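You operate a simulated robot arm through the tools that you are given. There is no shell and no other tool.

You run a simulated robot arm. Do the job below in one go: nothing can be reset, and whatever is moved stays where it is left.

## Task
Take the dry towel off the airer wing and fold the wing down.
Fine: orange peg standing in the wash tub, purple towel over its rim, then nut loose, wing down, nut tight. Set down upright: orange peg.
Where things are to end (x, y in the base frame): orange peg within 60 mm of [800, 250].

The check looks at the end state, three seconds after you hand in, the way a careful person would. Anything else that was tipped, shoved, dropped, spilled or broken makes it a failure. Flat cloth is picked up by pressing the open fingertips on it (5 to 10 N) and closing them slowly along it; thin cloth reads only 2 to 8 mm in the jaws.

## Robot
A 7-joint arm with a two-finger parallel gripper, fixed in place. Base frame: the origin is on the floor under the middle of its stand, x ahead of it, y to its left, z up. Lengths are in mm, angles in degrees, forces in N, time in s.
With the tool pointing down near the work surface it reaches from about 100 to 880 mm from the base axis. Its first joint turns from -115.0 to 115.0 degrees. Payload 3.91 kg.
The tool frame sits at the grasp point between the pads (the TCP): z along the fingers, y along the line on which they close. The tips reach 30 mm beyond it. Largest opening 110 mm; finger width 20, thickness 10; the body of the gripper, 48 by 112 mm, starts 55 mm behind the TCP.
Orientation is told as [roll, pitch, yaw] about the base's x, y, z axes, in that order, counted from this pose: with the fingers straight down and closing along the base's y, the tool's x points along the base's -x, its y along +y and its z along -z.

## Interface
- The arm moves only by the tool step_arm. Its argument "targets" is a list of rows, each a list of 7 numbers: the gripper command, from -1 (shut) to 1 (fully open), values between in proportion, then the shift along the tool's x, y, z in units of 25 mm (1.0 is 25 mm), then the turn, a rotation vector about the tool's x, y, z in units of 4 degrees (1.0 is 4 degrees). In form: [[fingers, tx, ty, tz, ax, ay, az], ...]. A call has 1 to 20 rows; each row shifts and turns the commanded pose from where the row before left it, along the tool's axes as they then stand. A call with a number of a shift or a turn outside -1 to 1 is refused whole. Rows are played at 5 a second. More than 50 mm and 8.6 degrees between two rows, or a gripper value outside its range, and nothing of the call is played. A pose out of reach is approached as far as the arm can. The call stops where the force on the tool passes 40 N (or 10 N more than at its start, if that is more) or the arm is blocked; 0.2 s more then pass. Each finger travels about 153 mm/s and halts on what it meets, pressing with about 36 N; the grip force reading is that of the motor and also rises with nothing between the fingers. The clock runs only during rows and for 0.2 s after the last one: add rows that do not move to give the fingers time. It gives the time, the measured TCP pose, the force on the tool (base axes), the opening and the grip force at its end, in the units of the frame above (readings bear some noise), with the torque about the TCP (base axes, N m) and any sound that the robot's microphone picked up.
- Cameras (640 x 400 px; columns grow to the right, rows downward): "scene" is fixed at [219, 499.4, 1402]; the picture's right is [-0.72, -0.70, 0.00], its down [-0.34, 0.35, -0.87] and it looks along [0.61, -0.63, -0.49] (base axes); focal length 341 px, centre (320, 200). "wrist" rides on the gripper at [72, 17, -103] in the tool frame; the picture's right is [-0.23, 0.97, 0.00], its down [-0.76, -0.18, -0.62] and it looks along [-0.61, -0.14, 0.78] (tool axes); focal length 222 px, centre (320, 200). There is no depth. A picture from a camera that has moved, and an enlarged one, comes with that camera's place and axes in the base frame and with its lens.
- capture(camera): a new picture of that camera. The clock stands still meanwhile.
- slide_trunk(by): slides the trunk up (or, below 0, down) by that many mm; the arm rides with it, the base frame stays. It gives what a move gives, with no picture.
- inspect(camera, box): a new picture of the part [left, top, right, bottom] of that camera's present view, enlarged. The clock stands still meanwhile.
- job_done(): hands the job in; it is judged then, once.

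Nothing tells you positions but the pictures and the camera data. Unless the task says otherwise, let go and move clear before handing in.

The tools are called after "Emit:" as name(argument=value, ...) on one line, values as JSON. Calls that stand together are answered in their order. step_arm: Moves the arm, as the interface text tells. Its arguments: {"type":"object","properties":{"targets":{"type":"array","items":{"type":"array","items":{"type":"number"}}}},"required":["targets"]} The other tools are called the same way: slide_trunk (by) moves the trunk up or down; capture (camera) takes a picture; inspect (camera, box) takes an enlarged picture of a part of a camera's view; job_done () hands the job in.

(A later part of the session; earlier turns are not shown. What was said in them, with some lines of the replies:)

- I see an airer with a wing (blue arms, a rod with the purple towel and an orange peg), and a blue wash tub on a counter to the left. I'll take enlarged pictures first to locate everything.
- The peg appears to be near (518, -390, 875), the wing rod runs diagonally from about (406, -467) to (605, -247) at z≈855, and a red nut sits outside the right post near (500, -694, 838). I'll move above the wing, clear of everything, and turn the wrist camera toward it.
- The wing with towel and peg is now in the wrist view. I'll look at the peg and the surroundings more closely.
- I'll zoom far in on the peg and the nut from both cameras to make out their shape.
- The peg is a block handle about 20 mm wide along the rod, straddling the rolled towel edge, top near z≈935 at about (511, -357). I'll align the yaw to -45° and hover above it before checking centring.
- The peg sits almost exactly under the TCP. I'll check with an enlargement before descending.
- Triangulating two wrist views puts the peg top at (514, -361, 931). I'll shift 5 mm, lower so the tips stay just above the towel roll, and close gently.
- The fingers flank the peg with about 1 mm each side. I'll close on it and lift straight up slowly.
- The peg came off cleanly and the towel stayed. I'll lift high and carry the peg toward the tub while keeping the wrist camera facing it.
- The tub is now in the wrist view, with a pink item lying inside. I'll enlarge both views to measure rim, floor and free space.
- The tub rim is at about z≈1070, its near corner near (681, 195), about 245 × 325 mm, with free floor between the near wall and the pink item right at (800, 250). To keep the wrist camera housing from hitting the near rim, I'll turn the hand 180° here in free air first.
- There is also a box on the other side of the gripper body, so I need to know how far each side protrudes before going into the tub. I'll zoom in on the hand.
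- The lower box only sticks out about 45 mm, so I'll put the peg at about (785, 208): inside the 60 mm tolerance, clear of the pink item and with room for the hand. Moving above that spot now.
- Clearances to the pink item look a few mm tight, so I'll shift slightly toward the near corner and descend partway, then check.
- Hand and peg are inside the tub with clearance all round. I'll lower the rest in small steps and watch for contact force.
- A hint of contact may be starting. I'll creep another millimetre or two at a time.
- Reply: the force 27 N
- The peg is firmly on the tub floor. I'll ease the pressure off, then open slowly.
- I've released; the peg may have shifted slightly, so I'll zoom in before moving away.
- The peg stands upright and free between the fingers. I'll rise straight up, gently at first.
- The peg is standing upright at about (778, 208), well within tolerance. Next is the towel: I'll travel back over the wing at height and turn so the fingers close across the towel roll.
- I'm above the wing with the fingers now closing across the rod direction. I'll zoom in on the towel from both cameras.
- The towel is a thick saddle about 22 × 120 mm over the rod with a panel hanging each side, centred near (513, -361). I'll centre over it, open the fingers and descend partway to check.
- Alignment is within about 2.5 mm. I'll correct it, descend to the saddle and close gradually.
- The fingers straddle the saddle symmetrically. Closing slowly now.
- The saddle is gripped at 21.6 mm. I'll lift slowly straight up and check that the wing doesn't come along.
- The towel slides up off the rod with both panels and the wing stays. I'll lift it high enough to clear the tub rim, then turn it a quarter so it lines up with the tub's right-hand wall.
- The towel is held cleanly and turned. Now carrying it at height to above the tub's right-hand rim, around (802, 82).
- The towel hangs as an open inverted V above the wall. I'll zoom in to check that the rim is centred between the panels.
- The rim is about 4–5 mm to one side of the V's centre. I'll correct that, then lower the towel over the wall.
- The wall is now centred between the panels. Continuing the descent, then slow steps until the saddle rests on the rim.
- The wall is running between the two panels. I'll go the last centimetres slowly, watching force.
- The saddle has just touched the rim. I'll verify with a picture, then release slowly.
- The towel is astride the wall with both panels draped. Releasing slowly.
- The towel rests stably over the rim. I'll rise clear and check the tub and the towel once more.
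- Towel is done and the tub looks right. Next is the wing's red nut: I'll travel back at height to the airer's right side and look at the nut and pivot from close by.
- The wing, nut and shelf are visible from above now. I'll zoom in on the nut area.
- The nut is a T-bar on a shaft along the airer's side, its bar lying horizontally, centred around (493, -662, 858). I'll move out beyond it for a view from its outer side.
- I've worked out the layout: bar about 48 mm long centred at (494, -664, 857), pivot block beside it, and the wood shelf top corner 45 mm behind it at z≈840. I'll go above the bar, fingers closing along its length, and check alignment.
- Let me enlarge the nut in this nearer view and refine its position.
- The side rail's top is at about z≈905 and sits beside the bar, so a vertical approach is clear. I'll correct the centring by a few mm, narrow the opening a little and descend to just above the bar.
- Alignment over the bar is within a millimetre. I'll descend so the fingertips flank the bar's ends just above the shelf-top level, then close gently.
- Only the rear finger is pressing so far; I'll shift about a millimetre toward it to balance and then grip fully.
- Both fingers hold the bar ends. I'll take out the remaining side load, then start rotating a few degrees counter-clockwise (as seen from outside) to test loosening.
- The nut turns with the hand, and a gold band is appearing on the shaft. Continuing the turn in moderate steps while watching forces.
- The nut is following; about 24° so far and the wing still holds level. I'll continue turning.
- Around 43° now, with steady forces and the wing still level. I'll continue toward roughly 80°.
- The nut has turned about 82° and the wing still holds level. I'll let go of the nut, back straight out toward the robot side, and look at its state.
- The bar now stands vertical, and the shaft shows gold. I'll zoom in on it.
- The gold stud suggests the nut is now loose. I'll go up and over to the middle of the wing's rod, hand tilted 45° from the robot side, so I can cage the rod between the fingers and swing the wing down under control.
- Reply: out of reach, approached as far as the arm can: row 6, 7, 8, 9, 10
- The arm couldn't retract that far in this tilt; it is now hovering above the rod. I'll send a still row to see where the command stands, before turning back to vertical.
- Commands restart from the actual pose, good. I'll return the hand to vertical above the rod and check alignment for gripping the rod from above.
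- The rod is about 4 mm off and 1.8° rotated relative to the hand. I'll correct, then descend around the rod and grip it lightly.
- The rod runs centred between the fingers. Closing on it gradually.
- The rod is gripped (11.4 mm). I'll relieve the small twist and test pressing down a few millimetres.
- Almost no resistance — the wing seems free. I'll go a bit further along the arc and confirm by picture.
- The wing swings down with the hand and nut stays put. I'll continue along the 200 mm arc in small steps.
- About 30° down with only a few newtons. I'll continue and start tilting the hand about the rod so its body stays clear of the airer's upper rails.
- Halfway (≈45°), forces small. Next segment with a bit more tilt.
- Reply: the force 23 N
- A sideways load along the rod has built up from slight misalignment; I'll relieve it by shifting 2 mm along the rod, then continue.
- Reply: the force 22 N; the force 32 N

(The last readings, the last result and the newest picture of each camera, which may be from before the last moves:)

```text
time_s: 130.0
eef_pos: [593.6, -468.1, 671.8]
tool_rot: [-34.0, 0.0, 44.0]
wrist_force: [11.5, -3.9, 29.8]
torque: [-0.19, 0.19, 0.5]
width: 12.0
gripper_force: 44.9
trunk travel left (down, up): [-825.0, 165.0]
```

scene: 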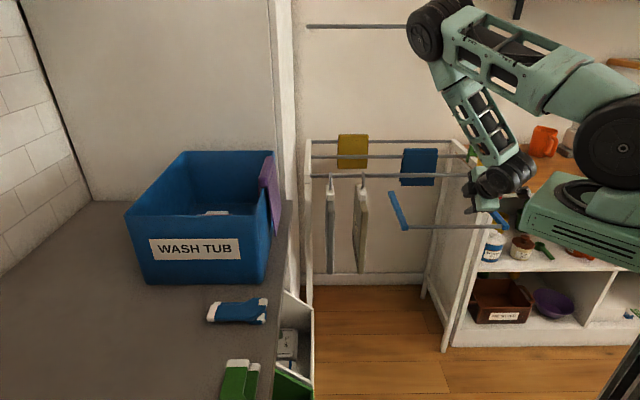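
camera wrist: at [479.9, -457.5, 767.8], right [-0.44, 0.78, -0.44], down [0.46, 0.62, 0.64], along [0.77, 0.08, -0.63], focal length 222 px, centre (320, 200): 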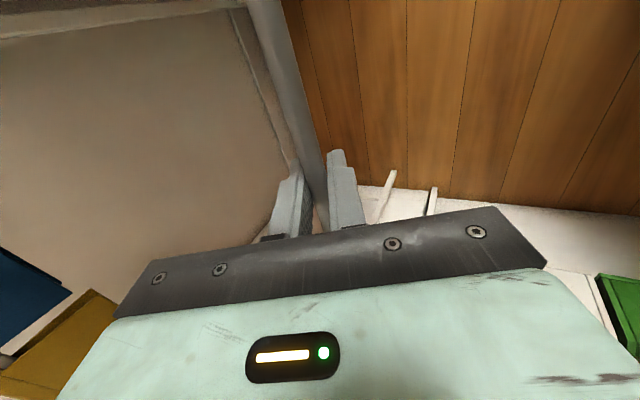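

The load is purely radial: my arc is about 3 mm too wide. I'll move 3 mm toward the pivot and go on with the smaller radius.

Emit:
step_arm(targets=[[-1, -0.02, -0.098, -0.069, 0, 0, 0], [-1, 0, 0, 0, 0, 0, 0]])

Emit:
step_arm(targets=[[-1, -0.012, -0.33, 0.44, 0.9, 0, 0], [-1, -0.012, -0.333, 0.438, 0.9, 0, 0], [-1, 0, 0, 0, 0, 0, 0]])

Emit:
inspect(camera="scene", box=[380, 130, 530, 290])

Emit:
capture(camera="wrist")

```text
time_s: 130.6
eef_pos: [593.2, -467.6, 672.1]
tool_rot: [-33.6, 0.1, 44.0]
wrist_force: [3.1, -7.3, 18.7]
torque: [0.16, -0.14, 0.84]
width: 11.5
gripper_force: 44.9
trunk travel left (down, up): [-825.0, 165.0]
```

```text
time_s: 131.4
eef_pos: [611.4, -485.7, 663.4]
tool_rot: [-41.0, 0.1, 44.0]
wrist_force: [-1.9, -11.2, 25.4]
torque: [-0.16, 0.06, 0.56]
width: 11.3
gripper_force: 45.3
trunk travel left (down, up): [-825.0, 165.0]
```

```text
2.50 times, centred on (455, 210) of scene
camera zoom: at [219.0, 499.4, 1402.0], right [-0.72, -0.7, 0.0], down [-0.34, 0.35, -0.87], along [0.61, -0.63, -0.49], focal length 852 px, centre (-18, 175)
```

zoom: 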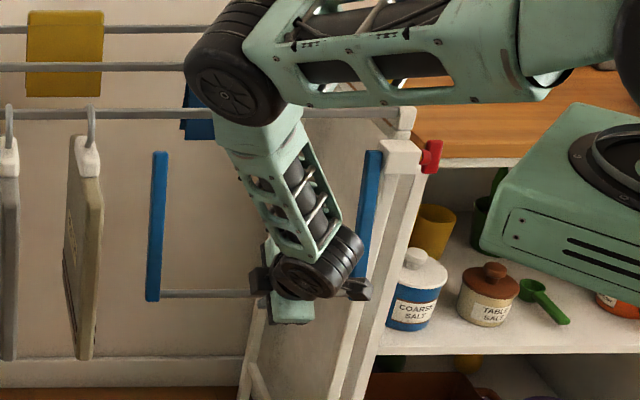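

```text
taken
camera wrist: at [502.7, -479.2, 731.5], right [-0.35, 0.69, -0.64], down [0.36, 0.73, 0.59], along [0.87, -0.03, -0.5], focal length 222 px, centre (320, 200)
```

wrist: 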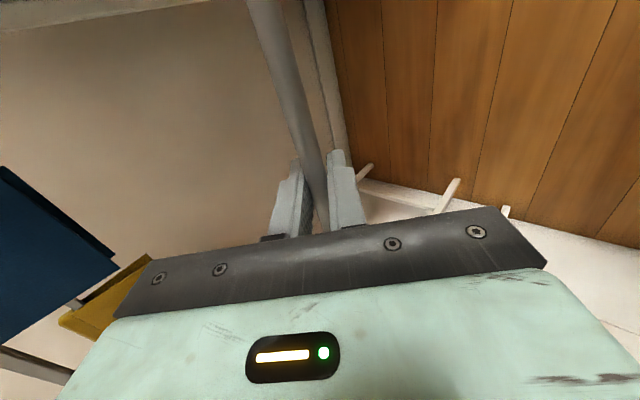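

Still a bit of radial pull; another 2.5 mm toward the pivot, then the last part of the arc.

Emit:
step_arm(targets=[[-1, 0.03, -0.09, -0.066, 0, 0, 0], [-1, 0, 0, 0, 0, 0, 0]])

Emit:
step_arm(targets=[[-1, 0, -0.345, 0.42, 0.9, 0, 0], [-1, 0, 0, 0, 0, 0, 0]])

```text
time_s: 132.0
eef_pos: [611.3, -484.2, 665.1]
tool_rot: [-40.7, 0.1, 44.1]
wrist_force: [-5.2, -6.8, 6.1]
torque: [-0.53, 0.46, 0.04]
width: 11.5
gripper_force: 45.1
trunk travel left (down, up): [-825.0, 165.0]
```

```text
time_s: 132.6
eef_pos: [619.3, -493.1, 662.2]
tool_rot: [-44.4, 0.1, 44.0]
wrist_force: [-8.8, -5.7, -13.2]
torque: [-0.2, 0.08, 0.43]
width: 11.6
gripper_force: 45.2
trunk travel left (down, up): [-825.0, 165.0]
```

Nearly vertical now (≈80°). Two more small arc steps, watching for a stop.

Emit:
step_arm(targets=[[-1, 0, -0.332, 0.438, 0.9, 0, 0], [-1, 0, 0, 0, 0, 0, 0]])

Emit:
step_arm(targets=[[-1, 0, -0.2, 0.26, 0.5, 0, 0], [-1, 0, 0, 0, 0, 0, 0]])

Emit:
inspect(camera="scene", box=[380, 130, 530, 290])

Emit:
capture(camera="wrist")

```text
time_s: 133.2
eef_pos: [630.6, -503.4, 661.5]
tool_rot: [-48.1, 0.1, 44.2]
wrist_force: [-6.1, -4.2, -15.9]
torque: [-0.39, 0.32, 0.11]
width: 11.4
gripper_force: 45.0
trunk travel left (down, up): [-825.0, 165.0]
```

```text
time_s: 133.8
eef_pos: [636.5, -509.9, 661.0]
tool_rot: [-50.2, 0.0, 44.1]
wrist_force: [-5.8, -5.8, -13.2]
torque: [-0.31, 0.31, 0.09]
width: 11.3
gripper_force: 45.5
trunk travel left (down, up): [-825.0, 165.0]
```

```text
2.50 times, centred on (455, 210) of scene
camera zoom: at [219.0, 499.4, 1402.0], right [-0.72, -0.7, 0.0], down [-0.34, 0.35, -0.87], along [0.61, -0.63, -0.49], focal length 852 px, centre (-18, 175)
```

zoom: 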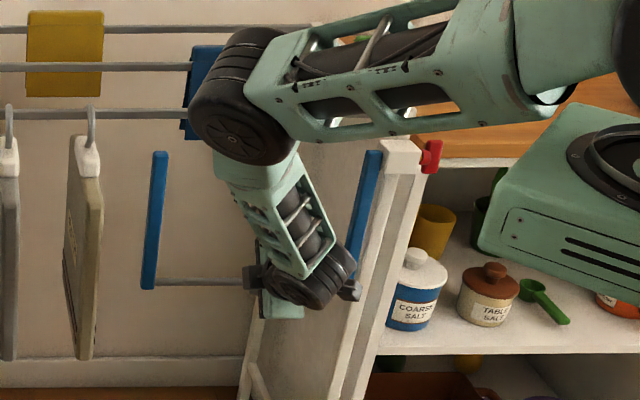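

```text
taken
camera wrist: at [520.6, -497.0, 713.6], right [-0.27, 0.61, -0.75], down [0.29, 0.79, 0.54], along [0.92, -0.07, -0.39], focal length 222 px, centre (320, 200)
```

wrist: 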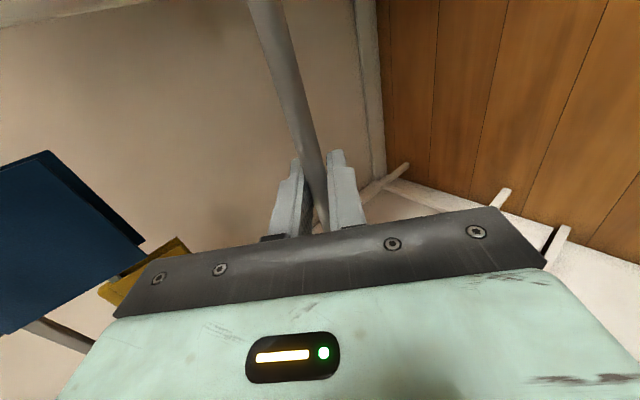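

About 86° down, forces modest. One more short step to vertical.

Emit:
step_arm(targets=[[-1, 0, -0.1, 0.12, 0, 0, 0], [-1, 0, -0.1, 0.12, 0, 0, 0], [-1, 0, 0, 0, 0, 0, 0]])

```text
time_s: 134.6
eef_pos: [641.5, -515.3, 660.7]
tool_rot: [-50.0, -0.1, 44.0]
wrist_force: [-13.9, 6.3, -2.1]
torque: [0.13, -0.06, 0.8]
width: 11.3
gripper_force: 45.2
trunk travel left (down, up): [-825.0, 165.0]
```

A resistance of about 14 N has appeared, likely the end stop. I'll check with one small extra push.

Emit:
step_arm(targets=[[-1, 0, -0.04, 0.048, 0, 0, 0], [-1, 0, 0, 0, 0, 0, 0]])

Emit:
inspect(camera="scene", box=[380, 150, 530, 260])

```text
time_s: 135.2
eef_pos: [642.0, -515.6, 660.4]
tool_rot: [-49.9, 0.1, 43.9]
wrist_force: [-25.1, 20.6, 0.8]
torque: [-0.03, 0.05, 0.63]
width: 11.4
gripper_force: 44.7
trunk travel left (down, up): [-825.0, 165.0]
```

```text
3.64 times, centred on (455, 205) of scene
camera zoom: at [219.0, 499.4, 1402.0], right [-0.72, -0.7, 0.0], down [-0.34, 0.35, -0.87], along [0.61, -0.63, -0.49], focal length 1239 px, centre (-171, 182)
```

zoom: 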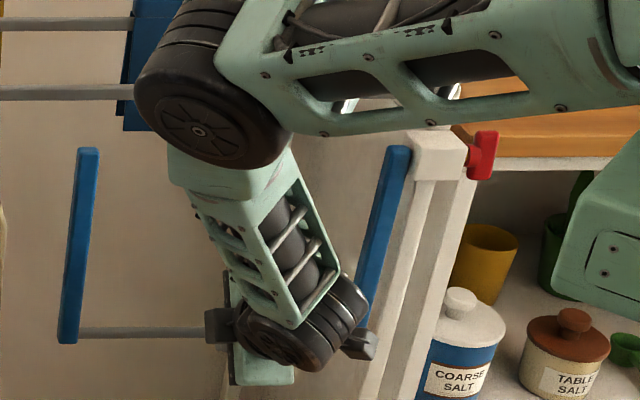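

That's the hard stop; the wing is fully down. I'll ease off, release the rod and back away along the hand's axis.

Emit:
step_arm(targets=[[-1, 0, 0.06, -0.07, 0, 0, 0], [-1, 0, 0, 0, 0, 0, 0], [-0.7, 0, 0, 0, 0, 0, 0], [-0.6, 0, 0, 0, 0, 0, 0], [-0.4, 0, 0, 0, 0, 0, 0], [-0.2, 0, 0, 0, 0, 0, 0], [-0.2, 0, 0, 0, 0, 0, 0]])

Emit:
step_arm(targets=[[-0.2, 0, 0, -0.3, 0, 0, 0], [-0.2, 0, 0, -0.5, 0, 0, 0], [-0.2, 0, 0, -0.7, 0, 0, 0], [-0.2, 0, 0, -0.8, 0, 0, 0], [-0.2, 0, 0, -0.8, 0, 0, 0], [-0.2, 0, 0, -0.8, 0, 0, 0], [-0.2, 0, 0, 0, 0, 0, 0]])

Emit:
inspect(camera="scene", box=[380, 130, 530, 290])

Emit:
capture(camera="wrist")

```text
time_s: 136.8
eef_pos: [642.5, -516.4, 660.7]
tool_rot: [-50.1, 0.0, 44.1]
wrist_force: [0.3, 0.4, 0.4]
torque: [0.0, -0.01, 0.05]
width: 44.3
gripper_force: 0.0
trunk travel left (down, up): [-825.0, 165.0]
```

```text
time_s: 138.4
eef_pos: [588.5, -461.5, 724.2]
tool_rot: [-50.1, 0.0, 44.2]
wrist_force: [0.6, 0.0, 0.7]
torque: [-0.01, 0.0, 0.01]
width: 44.1
gripper_force: 0.0
trunk travel left (down, up): [-825.0, 165.0]
```

```text
2.50 times, centred on (455, 210) of scene
camera zoom: at [219.0, 499.4, 1402.0], right [-0.72, -0.7, 0.0], down [-0.34, 0.35, -0.87], along [0.61, -0.63, -0.49], focal length 852 px, centre (-18, 175)
```

zoom: 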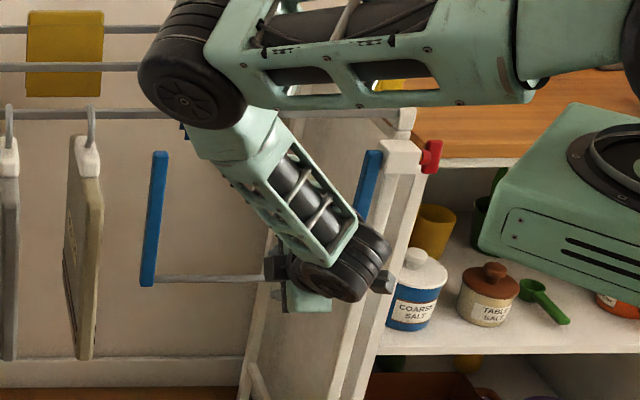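

```text
taken
camera wrist: at [473.1, -449.0, 776.6], right [-0.27, 0.61, -0.75], down [0.29, 0.79, 0.54], along [0.92, -0.07, -0.39], focal length 222 px, centre (320, 200)
```

wrist: 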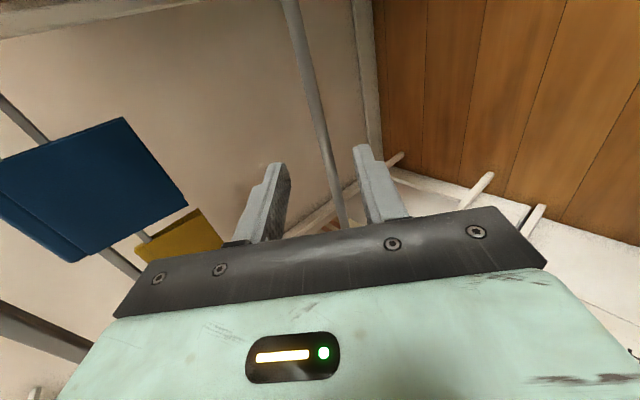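

The wing hangs down on its own. Now back to the nut to tighten it: I'll retreat, cross over in front of the frame, and return the hand to the horizontal pose used when I released the nut.

Emit:
step_arm(targets=[[0.1, 0, -0.067, -0.751, 0, 0, 0], [0.1, 0, -0.067, -0.751, 0, 0, 0], [0.1, 0, -0.067, -0.751, 0, 0, 0], [0.1, 0.916, -0.428, -0.271, 0, 0, 0], [0.1, 0.916, -0.428, -0.271, 0, 0, 0], [0.1, 0.916, -0.428, -0.271, 0, 0, 0], [0.1, 0.916, -0.428, -0.271, 0, 0, 0], [0.1, 0.916, -0.428, -0.271, 0, 0, 0], [0.1, 0.916, -0.428, -0.271, 0, 0, 0], [0.1, 0.916, -0.428, -0.271, 0, 0, 0], [0.1, 0.916, -0.428, -0.271, 0, 0, 0], [0.1, 0.916, -0.428, -0.271, 0, 0, 0]])

Emit:
step_arm(targets=[[0.15, 0, 0, 0, 0.985, 0, 0], [0.15, 0, 0, 0, 0.985, 0, 0], [0.15, 0, 0, 0, 0.985, 0, 0], [0.15, 0, 0, 0, 0.985, 0, 0], [0.15, 0, 0, 0, 0.985, 0, 0], [0.15, 0, 0, 0, 0.985, 0, 0], [0.15, 0, 0, 0, 0.985, 0, 0], [0.15, 0, 0, 0, 0.985, 0, 0], [0.15, 0, 0, 0, 0, 0, 0]])

Emit:
capture(camera="wrist")

Emit:
inspect(camera="scene", box=[380, 130, 530, 290])

```text
time_s: 141.0
eef_pos: [426.5, -588.7, 878.4]
tool_rot: [-50.1, 0.0, 44.1]
wrist_force: [0.5, -0.1, 1.1]
torque: [0.02, -0.01, -0.02]
width: 60.4
gripper_force: 0.1
trunk travel left (down, up): [-825.0, 165.0]
```

```text
time_s: 143.0
eef_pos: [424.6, -587.6, 876.9]
tool_rot: [-81.7, 0.0, 44.2]
wrist_force: [-0.3, 0.0, 0.1]
torque: [-0.02, -0.01, 0.03]
width: 63.3
gripper_force: 0.1
trunk travel left (down, up): [-825.0, 165.0]
```

```text
taken
camera wrist: at [298.9, -564.3, 875.6], right [0.07, 0.26, -0.96], down [0.14, 0.95, 0.27], along [0.99, -0.15, 0.03], focal length 222 px, centre (320, 200)
```

wrist: 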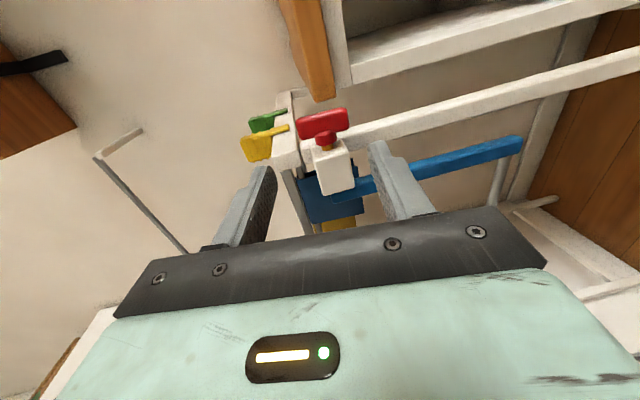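

```text
2.50 times, centred on (455, 210) of scene
camera zoom: at [219.0, 499.4, 1402.0], right [-0.72, -0.7, 0.0], down [-0.34, 0.35, -0.87], along [0.61, -0.63, -0.49], focal length 852 px, centre (-18, 175)
```

zoom: 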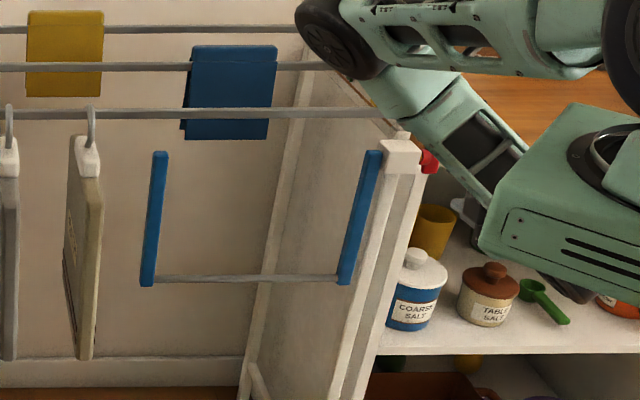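

The pose matches where I let go of the nut before. I'll slide straight back in around the bar and check.

Emit:
step_arm(targets=[[0.15, 0, 0.07, 0.8, 0, 0, 0], [0.15, 0, 0, 0.8, 0, 0, 0], [0.15, 0, 0, 0.8, 0, 0, 0], [0.15, 0, 0, 0.7, 0, 0, 0], [0.15, 0, 0, 0.6, 0, 0, 0], [0.15, 0, 0, 0, 0, 0, 0]])

Emit:
inspect(camera="wrist", box=[230, 110, 430, 260])

```text
time_s: 144.4
eef_pos: [487.5, -653.9, 862.5]
tool_rot: [-81.7, 0.0, 44.2]
wrist_force: [0.1, -1.2, -0.6]
torque: [-0.02, 0.01, 0.0]
width: 63.2
gripper_force: 0.0
trunk travel left (down, up): [-825.0, 165.0]
```

```text
2.67 times, centred on (330, 185) of wrist
camera zoom: at [361.9, -629.6, 861.0], right [0.06, 0.26, -0.96], down [0.14, 0.95, 0.27], along [0.99, -0.15, 0.03], focal length 592 px, centre (293, 240)
```

zoom: 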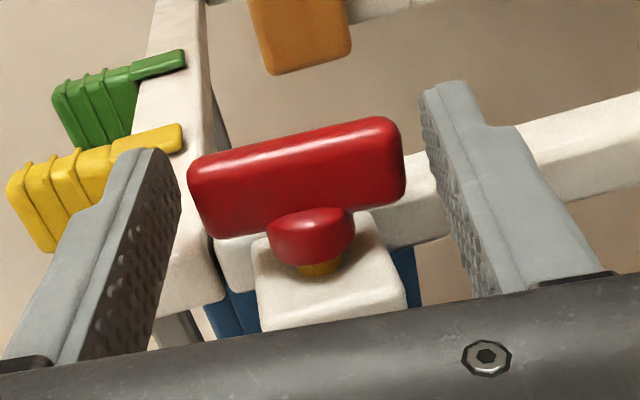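

The bar is between the fingers again. Closing gradually.

Emit:
step_arm(targets=[[0, 0, 0, 0, 0, 0, 0], [-0.06, 0, 0, 0, 0, 0, 0], [-0.1, 0, 0, 0, 0, 0, 0], [-0.2, 0, 0, 0, 0, 0, 0], [-0.5, 0, 0, 0, 0, 0, 0], [-1, 0, 0, 0, 0, 0, 0], [-1, 0, 0, 0, 0, 0, 0]])

Emit:
inspect(camera="wrist", box=[230, 110, 430, 260])

```text
time_s: 146.0
eef_pos: [487.8, -652.0, 862.1]
tool_rot: [-81.6, 0.0, 44.1]
wrist_force: [-2.2, 3.1, -8.4]
torque: [-0.03, 0.24, 0.05]
width: 50.2
gripper_force: 45.0
trunk travel left (down, up): [-825.0, 165.0]
```

```text
2.67 times, centred on (330, 185) of wrist
camera zoom: at [361.7, -629.3, 860.5], right [0.06, 0.26, -0.96], down [0.14, 0.95, 0.27], along [0.99, -0.15, 0.02], focal length 592 px, centre (293, 240)
```

zoom: 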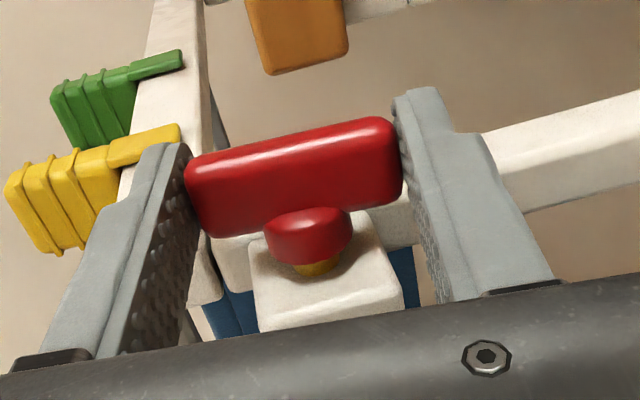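

Now tightening: turning clockwise (reverse of before) in steps, monitoring load.

Emit:
step_arm(targets=[[-1, 0, -0.029, 0, -0.8, 0, 0], [-1, 0, -0.029, 0, -0.8, 0, 0], [-1, 0, -0.029, 0, -0.8, 0, 0], [-1, 0, -0.029, 0, -0.8, 0, 0], [-1, 0, -0.029, 0, -0.8, 0, 0], [-1, 0, -0.029, 0, -0.8, 0, 0], [-1, 0, 0, 0, 0, 0, 0]])

Emit:
step_arm(targets=[[-1, 0, -0.029, 0, -0.8, 0, 0], [-1, 0, -0.029, 0, -0.8, 0, 0], [-1, 0, -0.029, 0, -0.8, 0, 0], [-1, 0, -0.029, 0, -0.8, 0, 0], [-1, 0, -0.029, 0, -0.8, 0, 0], [-1, 0, -0.029, 0, -0.8, 0, 0], [-1, 0, 0, 0, 0, 0, 0]])

Emit:
step_arm(targets=[[-1, 0, -0.029, 0, -0.8, 0, 0], [-1, 0, -0.029, 0, -0.8, 0, 0], [-1, 0, -0.029, 0, -0.8, 0, 0], [-1, 0, -0.029, 0, -0.8, 0, 0], [-1, 0, -0.029, 0, -0.8, 0, 0], [-1, 0, 0, 0, 0, 0, 0]])

Emit:
inspect(camera="wrist", box=[230, 110, 430, 260])

```text
time_s: 147.6
eef_pos: [488.2, -653.5, 866.4]
tool_rot: [-62.2, 0.0, 44.1]
wrist_force: [-10.2, 14.3, -4.3]
torque: [-0.28, 0.53, 0.63]
width: 49.8
gripper_force: 45.2
trunk travel left (down, up): [-825.0, 165.0]
```

```text
time_s: 149.2
eef_pos: [489.5, -655.4, 870.4]
tool_rot: [-43.2, 0.0, 44.0]
wrist_force: [-10.4, 0.7, -5.2]
torque: [-0.47, 0.69, 0.61]
width: 50.0
gripper_force: 45.2
trunk travel left (down, up): [-825.0, 165.0]
```

```text
time_s: 150.6
eef_pos: [491.6, -658.4, 873.3]
tool_rot: [-27.2, 0.0, 44.1]
wrist_force: [-9.4, -3.5, 3.2]
torque: [-0.33, 0.38, 0.86]
width: 50.1
gripper_force: 44.7
trunk travel left (down, up): [-825.0, 165.0]
```

```text
2.67 times, centred on (330, 185) of wrist
camera zoom: at [396.3, -665.1, 956.4], right [-0.44, 0.78, -0.45], down [0.46, 0.62, 0.64], along [0.77, 0.07, -0.63], focal length 592 px, centre (293, 240)
```

zoom: 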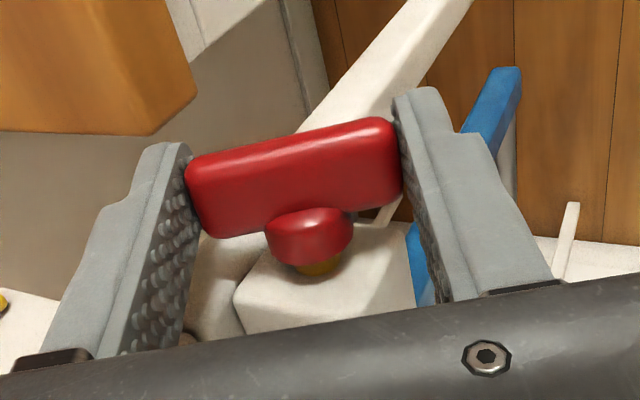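

Turned back about 55°; the stud still shows gold. Continuing toward the original bar position.

Emit:
step_arm(targets=[[-1, 0, -0.029, 0, -0.8, 0, 0], [-1, 0, -0.029, 0, -0.8, 0, 0], [-1, 0, -0.029, 0, -0.8, 0, 0], [-1, 0, -0.029, 0, -0.8, 0, 0], [-1, 0, -0.029, 0, -0.8, 0, 0], [-1, 0, 0, 0, 0, 0, 0]])

Emit:
step_arm(targets=[[-1, 0, -0.018, 0, -0.5, 0, 0], [-1, 0, -0.018, 0, -0.5, 0, 0], [-1, 0, -0.018, 0, -0.5, 0, 0], [-1, 0, 0, 0, 0, 0, 0]])

Emit:
inspect(camera="wrist", box=[230, 110, 430, 260])

```text
time_s: 152.0
eef_pos: [495.5, -661.0, 874.5]
tool_rot: [-11.4, -0.1, 44.1]
wrist_force: [-1.3, -17.5, 13.9]
torque: [-0.15, -0.17, 1.01]
width: 50.1
gripper_force: 44.4
trunk travel left (down, up): [-825.0, 165.0]
```

```text
time_s: 153.0
eef_pos: [496.7, -663.1, 874.0]
tool_rot: [-5.3, 0.0, 44.1]
wrist_force: [-0.2, -15.1, 17.9]
torque: [-0.57, 0.27, 0.74]
width: 49.7
gripper_force: 45.1
trunk travel left (down, up): [-825.0, 165.0]
```

```text
2.67 times, centred on (330, 185) of wrist
camera zoom: at [424.9, -694.7, 975.0], right [-0.51, 0.85, -0.09], down [0.63, 0.44, 0.64], along [0.58, 0.27, -0.77], focal length 592 px, centre (293, 240)
```

zoom: 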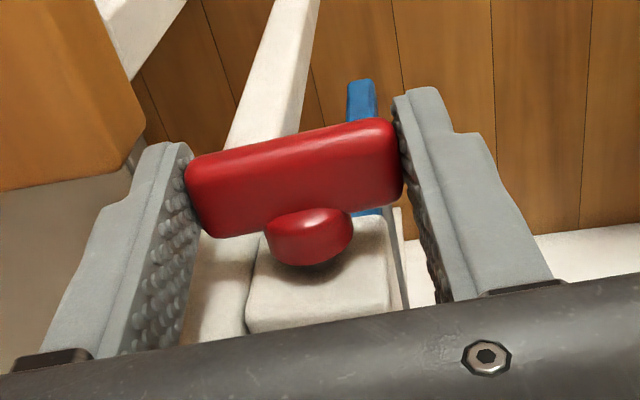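

The gold is no longer visible, so it should be tightening. I'll continue to the original angle and slightly on until it resists.

Emit:
step_arm(targets=[[-1, 0, -0.018, 0, -0.5, 0, 0], [-1, 0, -0.018, 0, -0.5, 0, 0], [-1, 0, -0.018, 0, -0.4, 0, 0], [-1, 0, 0, 0, 0, 0, 0]])

Emit:
inspect(camera="wrist", box=[230, 110, 430, 260])

```text
time_s: 154.0
eef_pos: [497.8, -663.7, 874.0]
tool_rot: [0.2, 0.0, 44.0]
wrist_force: [2.7, -16.2, 21.2]
torque: [-0.59, 0.29, 0.72]
width: 50.0
gripper_force: 45.2
trunk travel left (down, up): [-825.0, 165.0]
```

```text
2.67 times, centred on (330, 185) of wrist
camera zoom: at [432.9, -702.7, 977.1], right [-0.51, 0.86, 0.01], down [0.67, 0.4, 0.62], along [0.53, 0.32, -0.78], focal length 592 px, centre (293, 240)
```

zoom: 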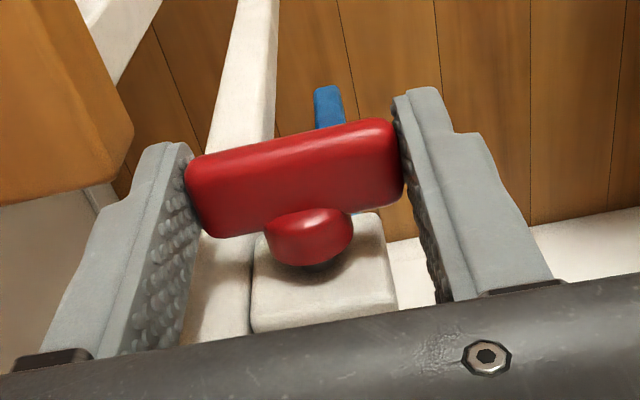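

Back at the original bar angle, stud grey. I'll turn 3–4° further to make sure it's snug.

Emit:
step_arm(targets=[[-1, 0, -0.018, 0, -0.4, 0, 0], [-1, 0, -0.018, 0, -0.4, 0, 0], [-1, 0, 0, 0, 0, 0, 0]])

Emit:
inspect(camera="wrist", box=[280, 160, 360, 220])

```text
time_s: 154.8
eef_pos: [498.2, -663.2, 874.0]
tool_rot: [3.5, 0.0, 44.1]
wrist_force: [3.4, -17.0, 23.9]
torque: [-0.44, 0.24, 0.96]
width: 50.0
gripper_force: 45.3
trunk travel left (down, up): [-825.0, 165.0]
```

```text
6.67 times, centred on (320, 190) of wrist
camera zoom: at [437.4, -707.4, 977.7], right [-0.51, 0.86, 0.06], down [0.7, 0.38, 0.61], along [0.5, 0.35, -0.79], focal length 1481 px, centre (320, 267)
```

zoom: 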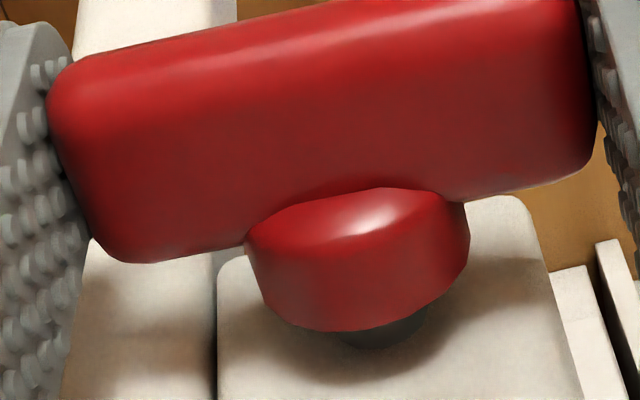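

The stud is grey and the bar is a few degrees past its original angle. I'll release the nut and rise straight up.

Emit:
step_arm(targets=[[-0.08, 0, 0, 0, 0, 0, 0], [0, 0, 0, 0, 0, 0, 0], [0.06, 0, 0, 0, 0, 0, 0], [0.08, 0, 0, 0, 0, 0, 0], [0.08, 0, 0, 0, 0, 0, 0]])

Emit:
step_arm(targets=[[0.08, 0, 0, -0.4, 0, 0, 0], [0.08, 0, 0, -0.6, 0, 0, 0], [0.08, 0, 0, -0.9, 0, 0, 0], [0.08, 0, 0, -0.9, 0, 0, 0], [0.08, 0, 0, -0.9, 0, 0, 0], [0.08, 0, 0, -0.9, 0, 0, 0], [0.08, 0, 0, -0.9, 0, 0, 0], [0.08, 0, 0, 0, 0, 0, 0]])

Emit:
capture(camera="wrist")

Emit:
inspect(camera="wrist", box=[260, 60, 380, 180])

Emit:
inspect(camera="scene", box=[380, 130, 530, 290])

```text
time_s: 156.0
eef_pos: [496.6, -663.2, 872.5]
tool_rot: [3.6, 0.0, 44.1]
wrist_force: [0.3, 0.3, 0.7]
torque: [0.02, -0.03, 0.01]
width: 59.5
gripper_force: 0.1
trunk travel left (down, up): [-825.0, 165.0]
```

```text
time_s: 157.8
eef_pos: [502.1, -667.8, 1009.5]
tool_rot: [3.6, 0.0, 44.1]
wrist_force: [-0.2, -0.7, 0.0]
torque: [-0.02, -0.02, 0.02]
width: 59.5
gripper_force: 0.1
trunk travel left (down, up): [-825.0, 165.0]
```

```text
taken
camera wrist: at [441.9, -712.7, 1114.2], right [-0.51, 0.86, 0.06], down [0.7, 0.37, 0.61], along [0.5, 0.36, -0.79], focal length 222 px, centre (320, 200)
```

wrist: 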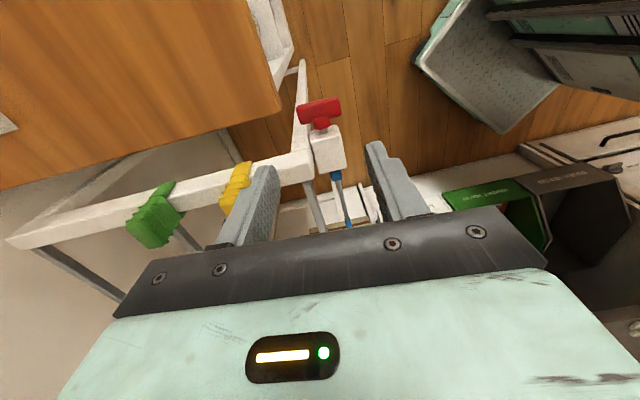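

```text
3.33 times, centred on (320, 120) of wrist
camera zoom: at [441.9, -712.7, 1114.2], right [-0.51, 0.86, 0.06], down [0.7, 0.37, 0.61], along [0.5, 0.36, -0.79], focal length 740 px, centre (320, 467)
```

zoom: 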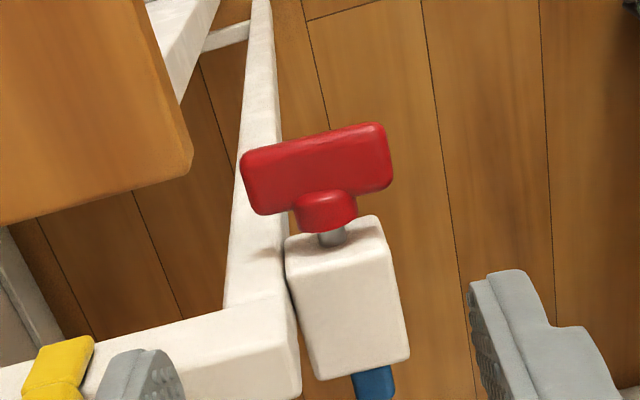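

```text
2.50 times, centred on (455, 210) of scene
camera zoom: at [219.0, 499.4, 1402.0], right [-0.72, -0.7, 0.0], down [-0.34, 0.35, -0.87], along [0.61, -0.63, -0.49], focal length 852 px, centre (-18, 175)
```

zoom: 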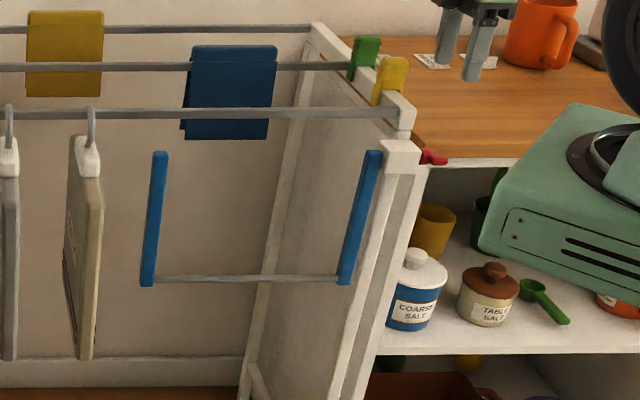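

The stud is grey (tight) and the wing hangs fully down. I'll rise, level the hand and move over to check the tub one last time.

Emit:
step_arm(targets=[[0, 0, 0, -0.9, 0, 0, 0], [0, 0, 0, -0.9, 0, 0, 0], [0, 0, 0, -0.9, 0, 0, 0], [0, 0, 0, -0.9, 0, 0, 0], [0, 0, 0, -0.9, 0, 0, 0], [0, 0, 0, -0.9, 0, 0, 0], [0, 0, 0, -0.9, 0.45, 0, 0], [0, 0, 0, -0.9, 0.45, 0, 0], [0, 0, 0, 0, 0, 0, 0]])

Emit:
step_arm(targets=[[0, -0.924, 0.727, 0, 0, 0, 0], [0, -0.924, 0.727, 0, 0, 0, 0], [0, -0.924, 0.727, 0, 0, 0, 0], [0, -0.924, 0.727, 0, 0, 0, 0], [0, -0.924, 0.727, 0, 0, 0, 0], [0, -0.924, 0.727, 0, 0, 0, 0], [0, -0.924, 0.727, 0, 0, 0, 0], [0, -0.924, 0.727, 0, 0, 0, 0], [0, -0.924, 0.727, 0, 0, 0, 0], [0, -0.924, 0.727, 0, 0, 0, 0], [0, -0.924, 0.727, 0, 0, 0, 0], [0, -0.924, 0.727, 0, 0, 0, 0], [0, -0.924, 0.727, 0, 0, 0, 0], [0, -0.924, 0.727, 0, 0, 0, 0], [0, -0.924, 0.727, 0, 0, 0, 0], [0, -0.924, 0.727, 0, 0, 0, 0], [0, -0.924, 0.727, 0, 0, 0, 0], [0, -0.924, 0.727, 0, 0, 0, 0], [0, -0.924, 0.727, 0, 0, 0, 0], [0, -0.924, 0.727, 0, 0, 0, 0]])

Emit:
step_arm(targets=[[0, -0.924, 0.727, 0, 0, 0, 0], [0, -0.924, 0.727, 0, 0, 0, 0], [0, -0.924, 0.727, 0, 0, 0, 0], [0, -0.924, 0.727, 0, 0, 0, 0], [0, 0, 0, 0, 0, 0, 0]])

Emit:
capture(camera="wrist")

Emit:
capture(camera="scene")

```text
time_s: 159.8
eef_pos: [508.5, -674.4, 1189.3]
tool_rot: [0.1, 0.0, 44.1]
wrist_force: [-0.3, 0.3, -0.1]
torque: [0.01, -0.01, -0.01]
width: 55.0
gripper_force: 0.1
trunk travel left (down, up): [-825.0, 165.0]
```

```text
time_s: 164.0
eef_pos: [588.1, -92.1, 1190.1]
tool_rot: [0.0, 0.0, 44.1]
wrist_force: [0.0, -1.1, 0.4]
torque: [0.04, 0.02, 0.01]
width: 54.9
gripper_force: 0.1
trunk travel left (down, up): [-825.0, 165.0]
```

```text
time_s: 165.2
eef_pos: [605.0, 25.1, 1192.5]
tool_rot: [-0.1, 0.0, 44.2]
wrist_force: [0.3, -0.7, -0.5]
torque: [0.0, -0.01, 0.01]
width: 54.9
gripper_force: 0.0
trunk travel left (down, up): [-825.0, 165.0]
```

```text
taken
camera wrist: at [540.7, -15.6, 1295.8], right [-0.51, 0.86, 0.0], down [0.67, 0.4, 0.62], along [0.53, 0.32, -0.78], focal length 222 px, centre (320, 200)
```

wrist: 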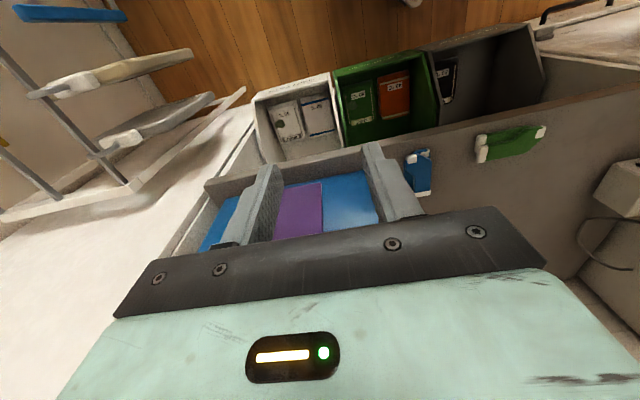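

```text
taken
```

scene: 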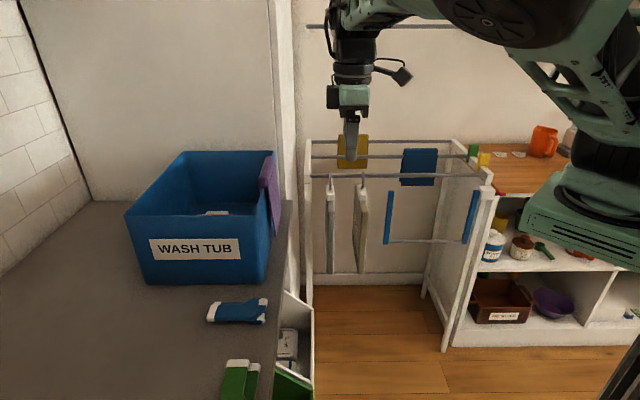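

The scene shows the wing down, towel over the rim and nothing else disturbed. I'll move a bit further over the tub to confirm the peg is still standing.

Emit:
step_arm(targets=[[0, -0.895, 0.01, 0, 0, 0, 0], [0, -0.895, 0.01, 0, 0, 0, 0], [0, -0.895, 0.01, 0, 0, 0, 0], [0, -0.895, 0.01, 0, 0, 0, 0], [0, -0.895, 0.01, 0, 0, 0, 0], [0, -0.895, 0.01, 0, 0, 0, 0], [0, 0, 0, 0, 0, 0, 0]])

Emit:
capture(camera="wrist")

Emit:
inspect(camera="wrist", box=[220, 80, 440, 240])

```text
time_s: 166.8
eef_pos: [700.9, 119.4, 1189.9]
tool_rot: [-0.1, 0.0, 44.1]
wrist_force: [0.4, -0.3, -1.4]
torque: [-0.04, -0.02, 0.0]
width: 55.1
gripper_force: 0.0
trunk travel left (down, up): [-825.0, 165.0]
```

```text
taken
camera wrist: at [635.4, 79.6, 1293.5], right [-0.51, 0.86, 0.0], down [0.67, 0.4, 0.62], along [0.53, 0.32, -0.78], focal length 222 px, centre (320, 200)
```

wrist: 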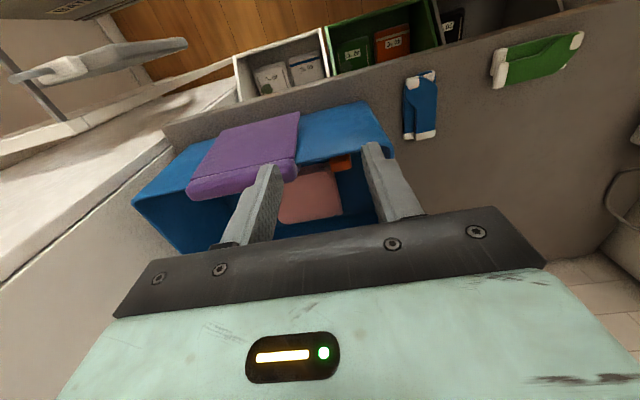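

```text
2.50 times, centred on (330, 160) of wrist
camera zoom: at [635.4, 79.6, 1293.5], right [-0.51, 0.86, 0.0], down [0.67, 0.4, 0.62], along [0.53, 0.32, -0.78], focal length 555 px, centre (295, 300)
```

zoom: 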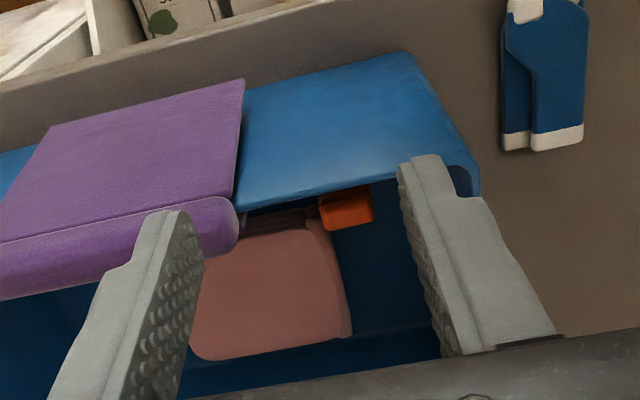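

The orange peg's top shows exactly where a standing peg should be. I'll back away to a clear parked position and do a final scene check.

Emit:
step_arm(targets=[[0, 0.895, 0, -0.1, 0, 0, 0], [0, 0.895, 0, -0.1, 0, 0, 0], [0, 0.895, 0, 0, 0, 0, 0], [0, 0.895, 0, 0, 0, 0, 0], [0, 0.895, 0, 0, 0, 0, 0], [0, 0.895, 0, 0, 0, 0, 0], [0, 0.895, 0, 0, 0, 0, 0], [0, 0.895, 0, 0, 0, 0, 0], [0, 0.895, 0, 0, 0, 0, 0], [0, 0.895, 0, 0, 0, 0, 0], [0, 0.6, 0, 0, 0, 0, 0], [0, 0, 0, 0, 0, 0, 0]])

Emit:
capture(camera="scene")

Emit:
inspect(camera="scene", box=[380, 140, 530, 290])

Emit:
inspect(camera="scene", box=[110, 130, 310, 300])

```text
time_s: 169.4
eef_pos: [530.4, -55.9, 1195.1]
tool_rot: [0.1, 0.0, 42.7]
wrist_force: [-1.2, -0.7, -0.1]
torque: [-0.02, 0.0, -0.01]
width: 55.0
gripper_force: 0.0
trunk travel left (down, up): [-825.0, 165.0]
```

```text
taken
```

scene: 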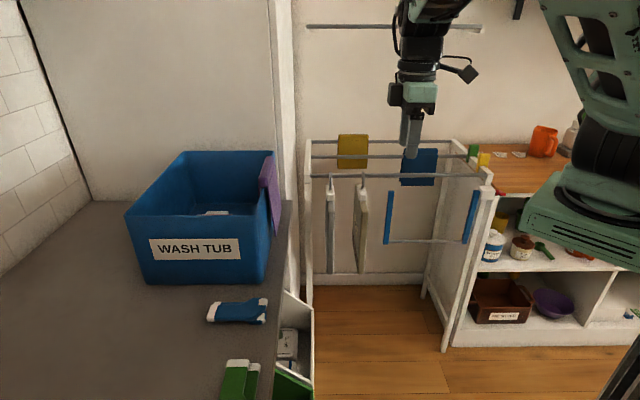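

```text
2.67 times, centred on (455, 215) of scene
camera zoom: at [219.0, 499.4, 1402.0], right [-0.72, -0.7, 0.0], down [-0.34, 0.35, -0.87], along [0.61, -0.63, -0.49], focal length 909 px, centre (-40, 160)
```

zoom: 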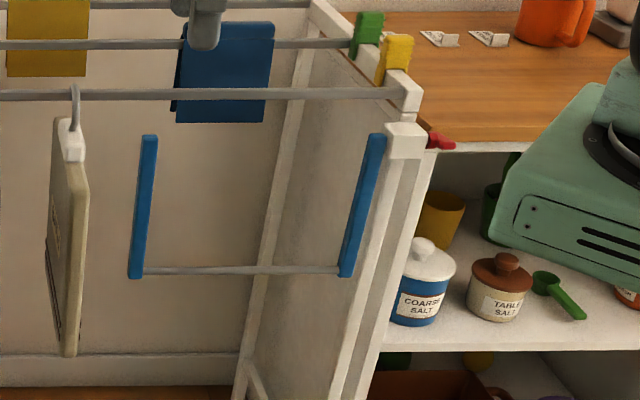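

```text
2.35 times, centred on (210, 215) of scene
camera zoom: at [219.0, 499.4, 1402.0], right [-0.72, -0.7, 0.0], down [-0.34, 0.35, -0.87], along [0.61, -0.63, -0.49], focal length 802 px, centre (579, 165)
```

zoom: 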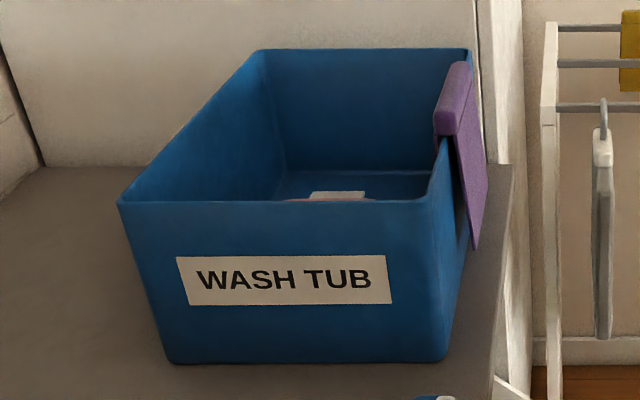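

The peg is standing in the tub, the purple towel is draped over its rim, the wing hangs fully down and the nut is tight. The gripper is empty and clear, and nothing else looks moved, so I'm handing in the job.

Emit:
job_done()

```text
The job is handed in.
```

The job is handed in. Going by the last pictures, everything is where you asked; I haven't had the result of the check.

- **Orange peg:** it stands upright in the wash tub at about (778, 208). That is roughly 47 mm from [800, 250], inside the 60 mm limit but not central. I set it there to keep clear of the pink item in the tub and to leave room for the gripper.
- **Purple towel:** it hangs over the tub's right-hand rim, one half inside and one half outside.
- **Wing:** I turned the nut about 82° to loosen it, then swung the wing down to its stop. It stayed there when I let go.
- **Nut:** I turned it back to about 3° past where it started. The stud showed gold while loose and is grey again, as at the start, so I take it to be tight. I never felt a firm stop when tightening, and I didn't push on the wing to test it.

Nothing else looks tipped or moved in the final pictures, and the gripper is empty and clear.
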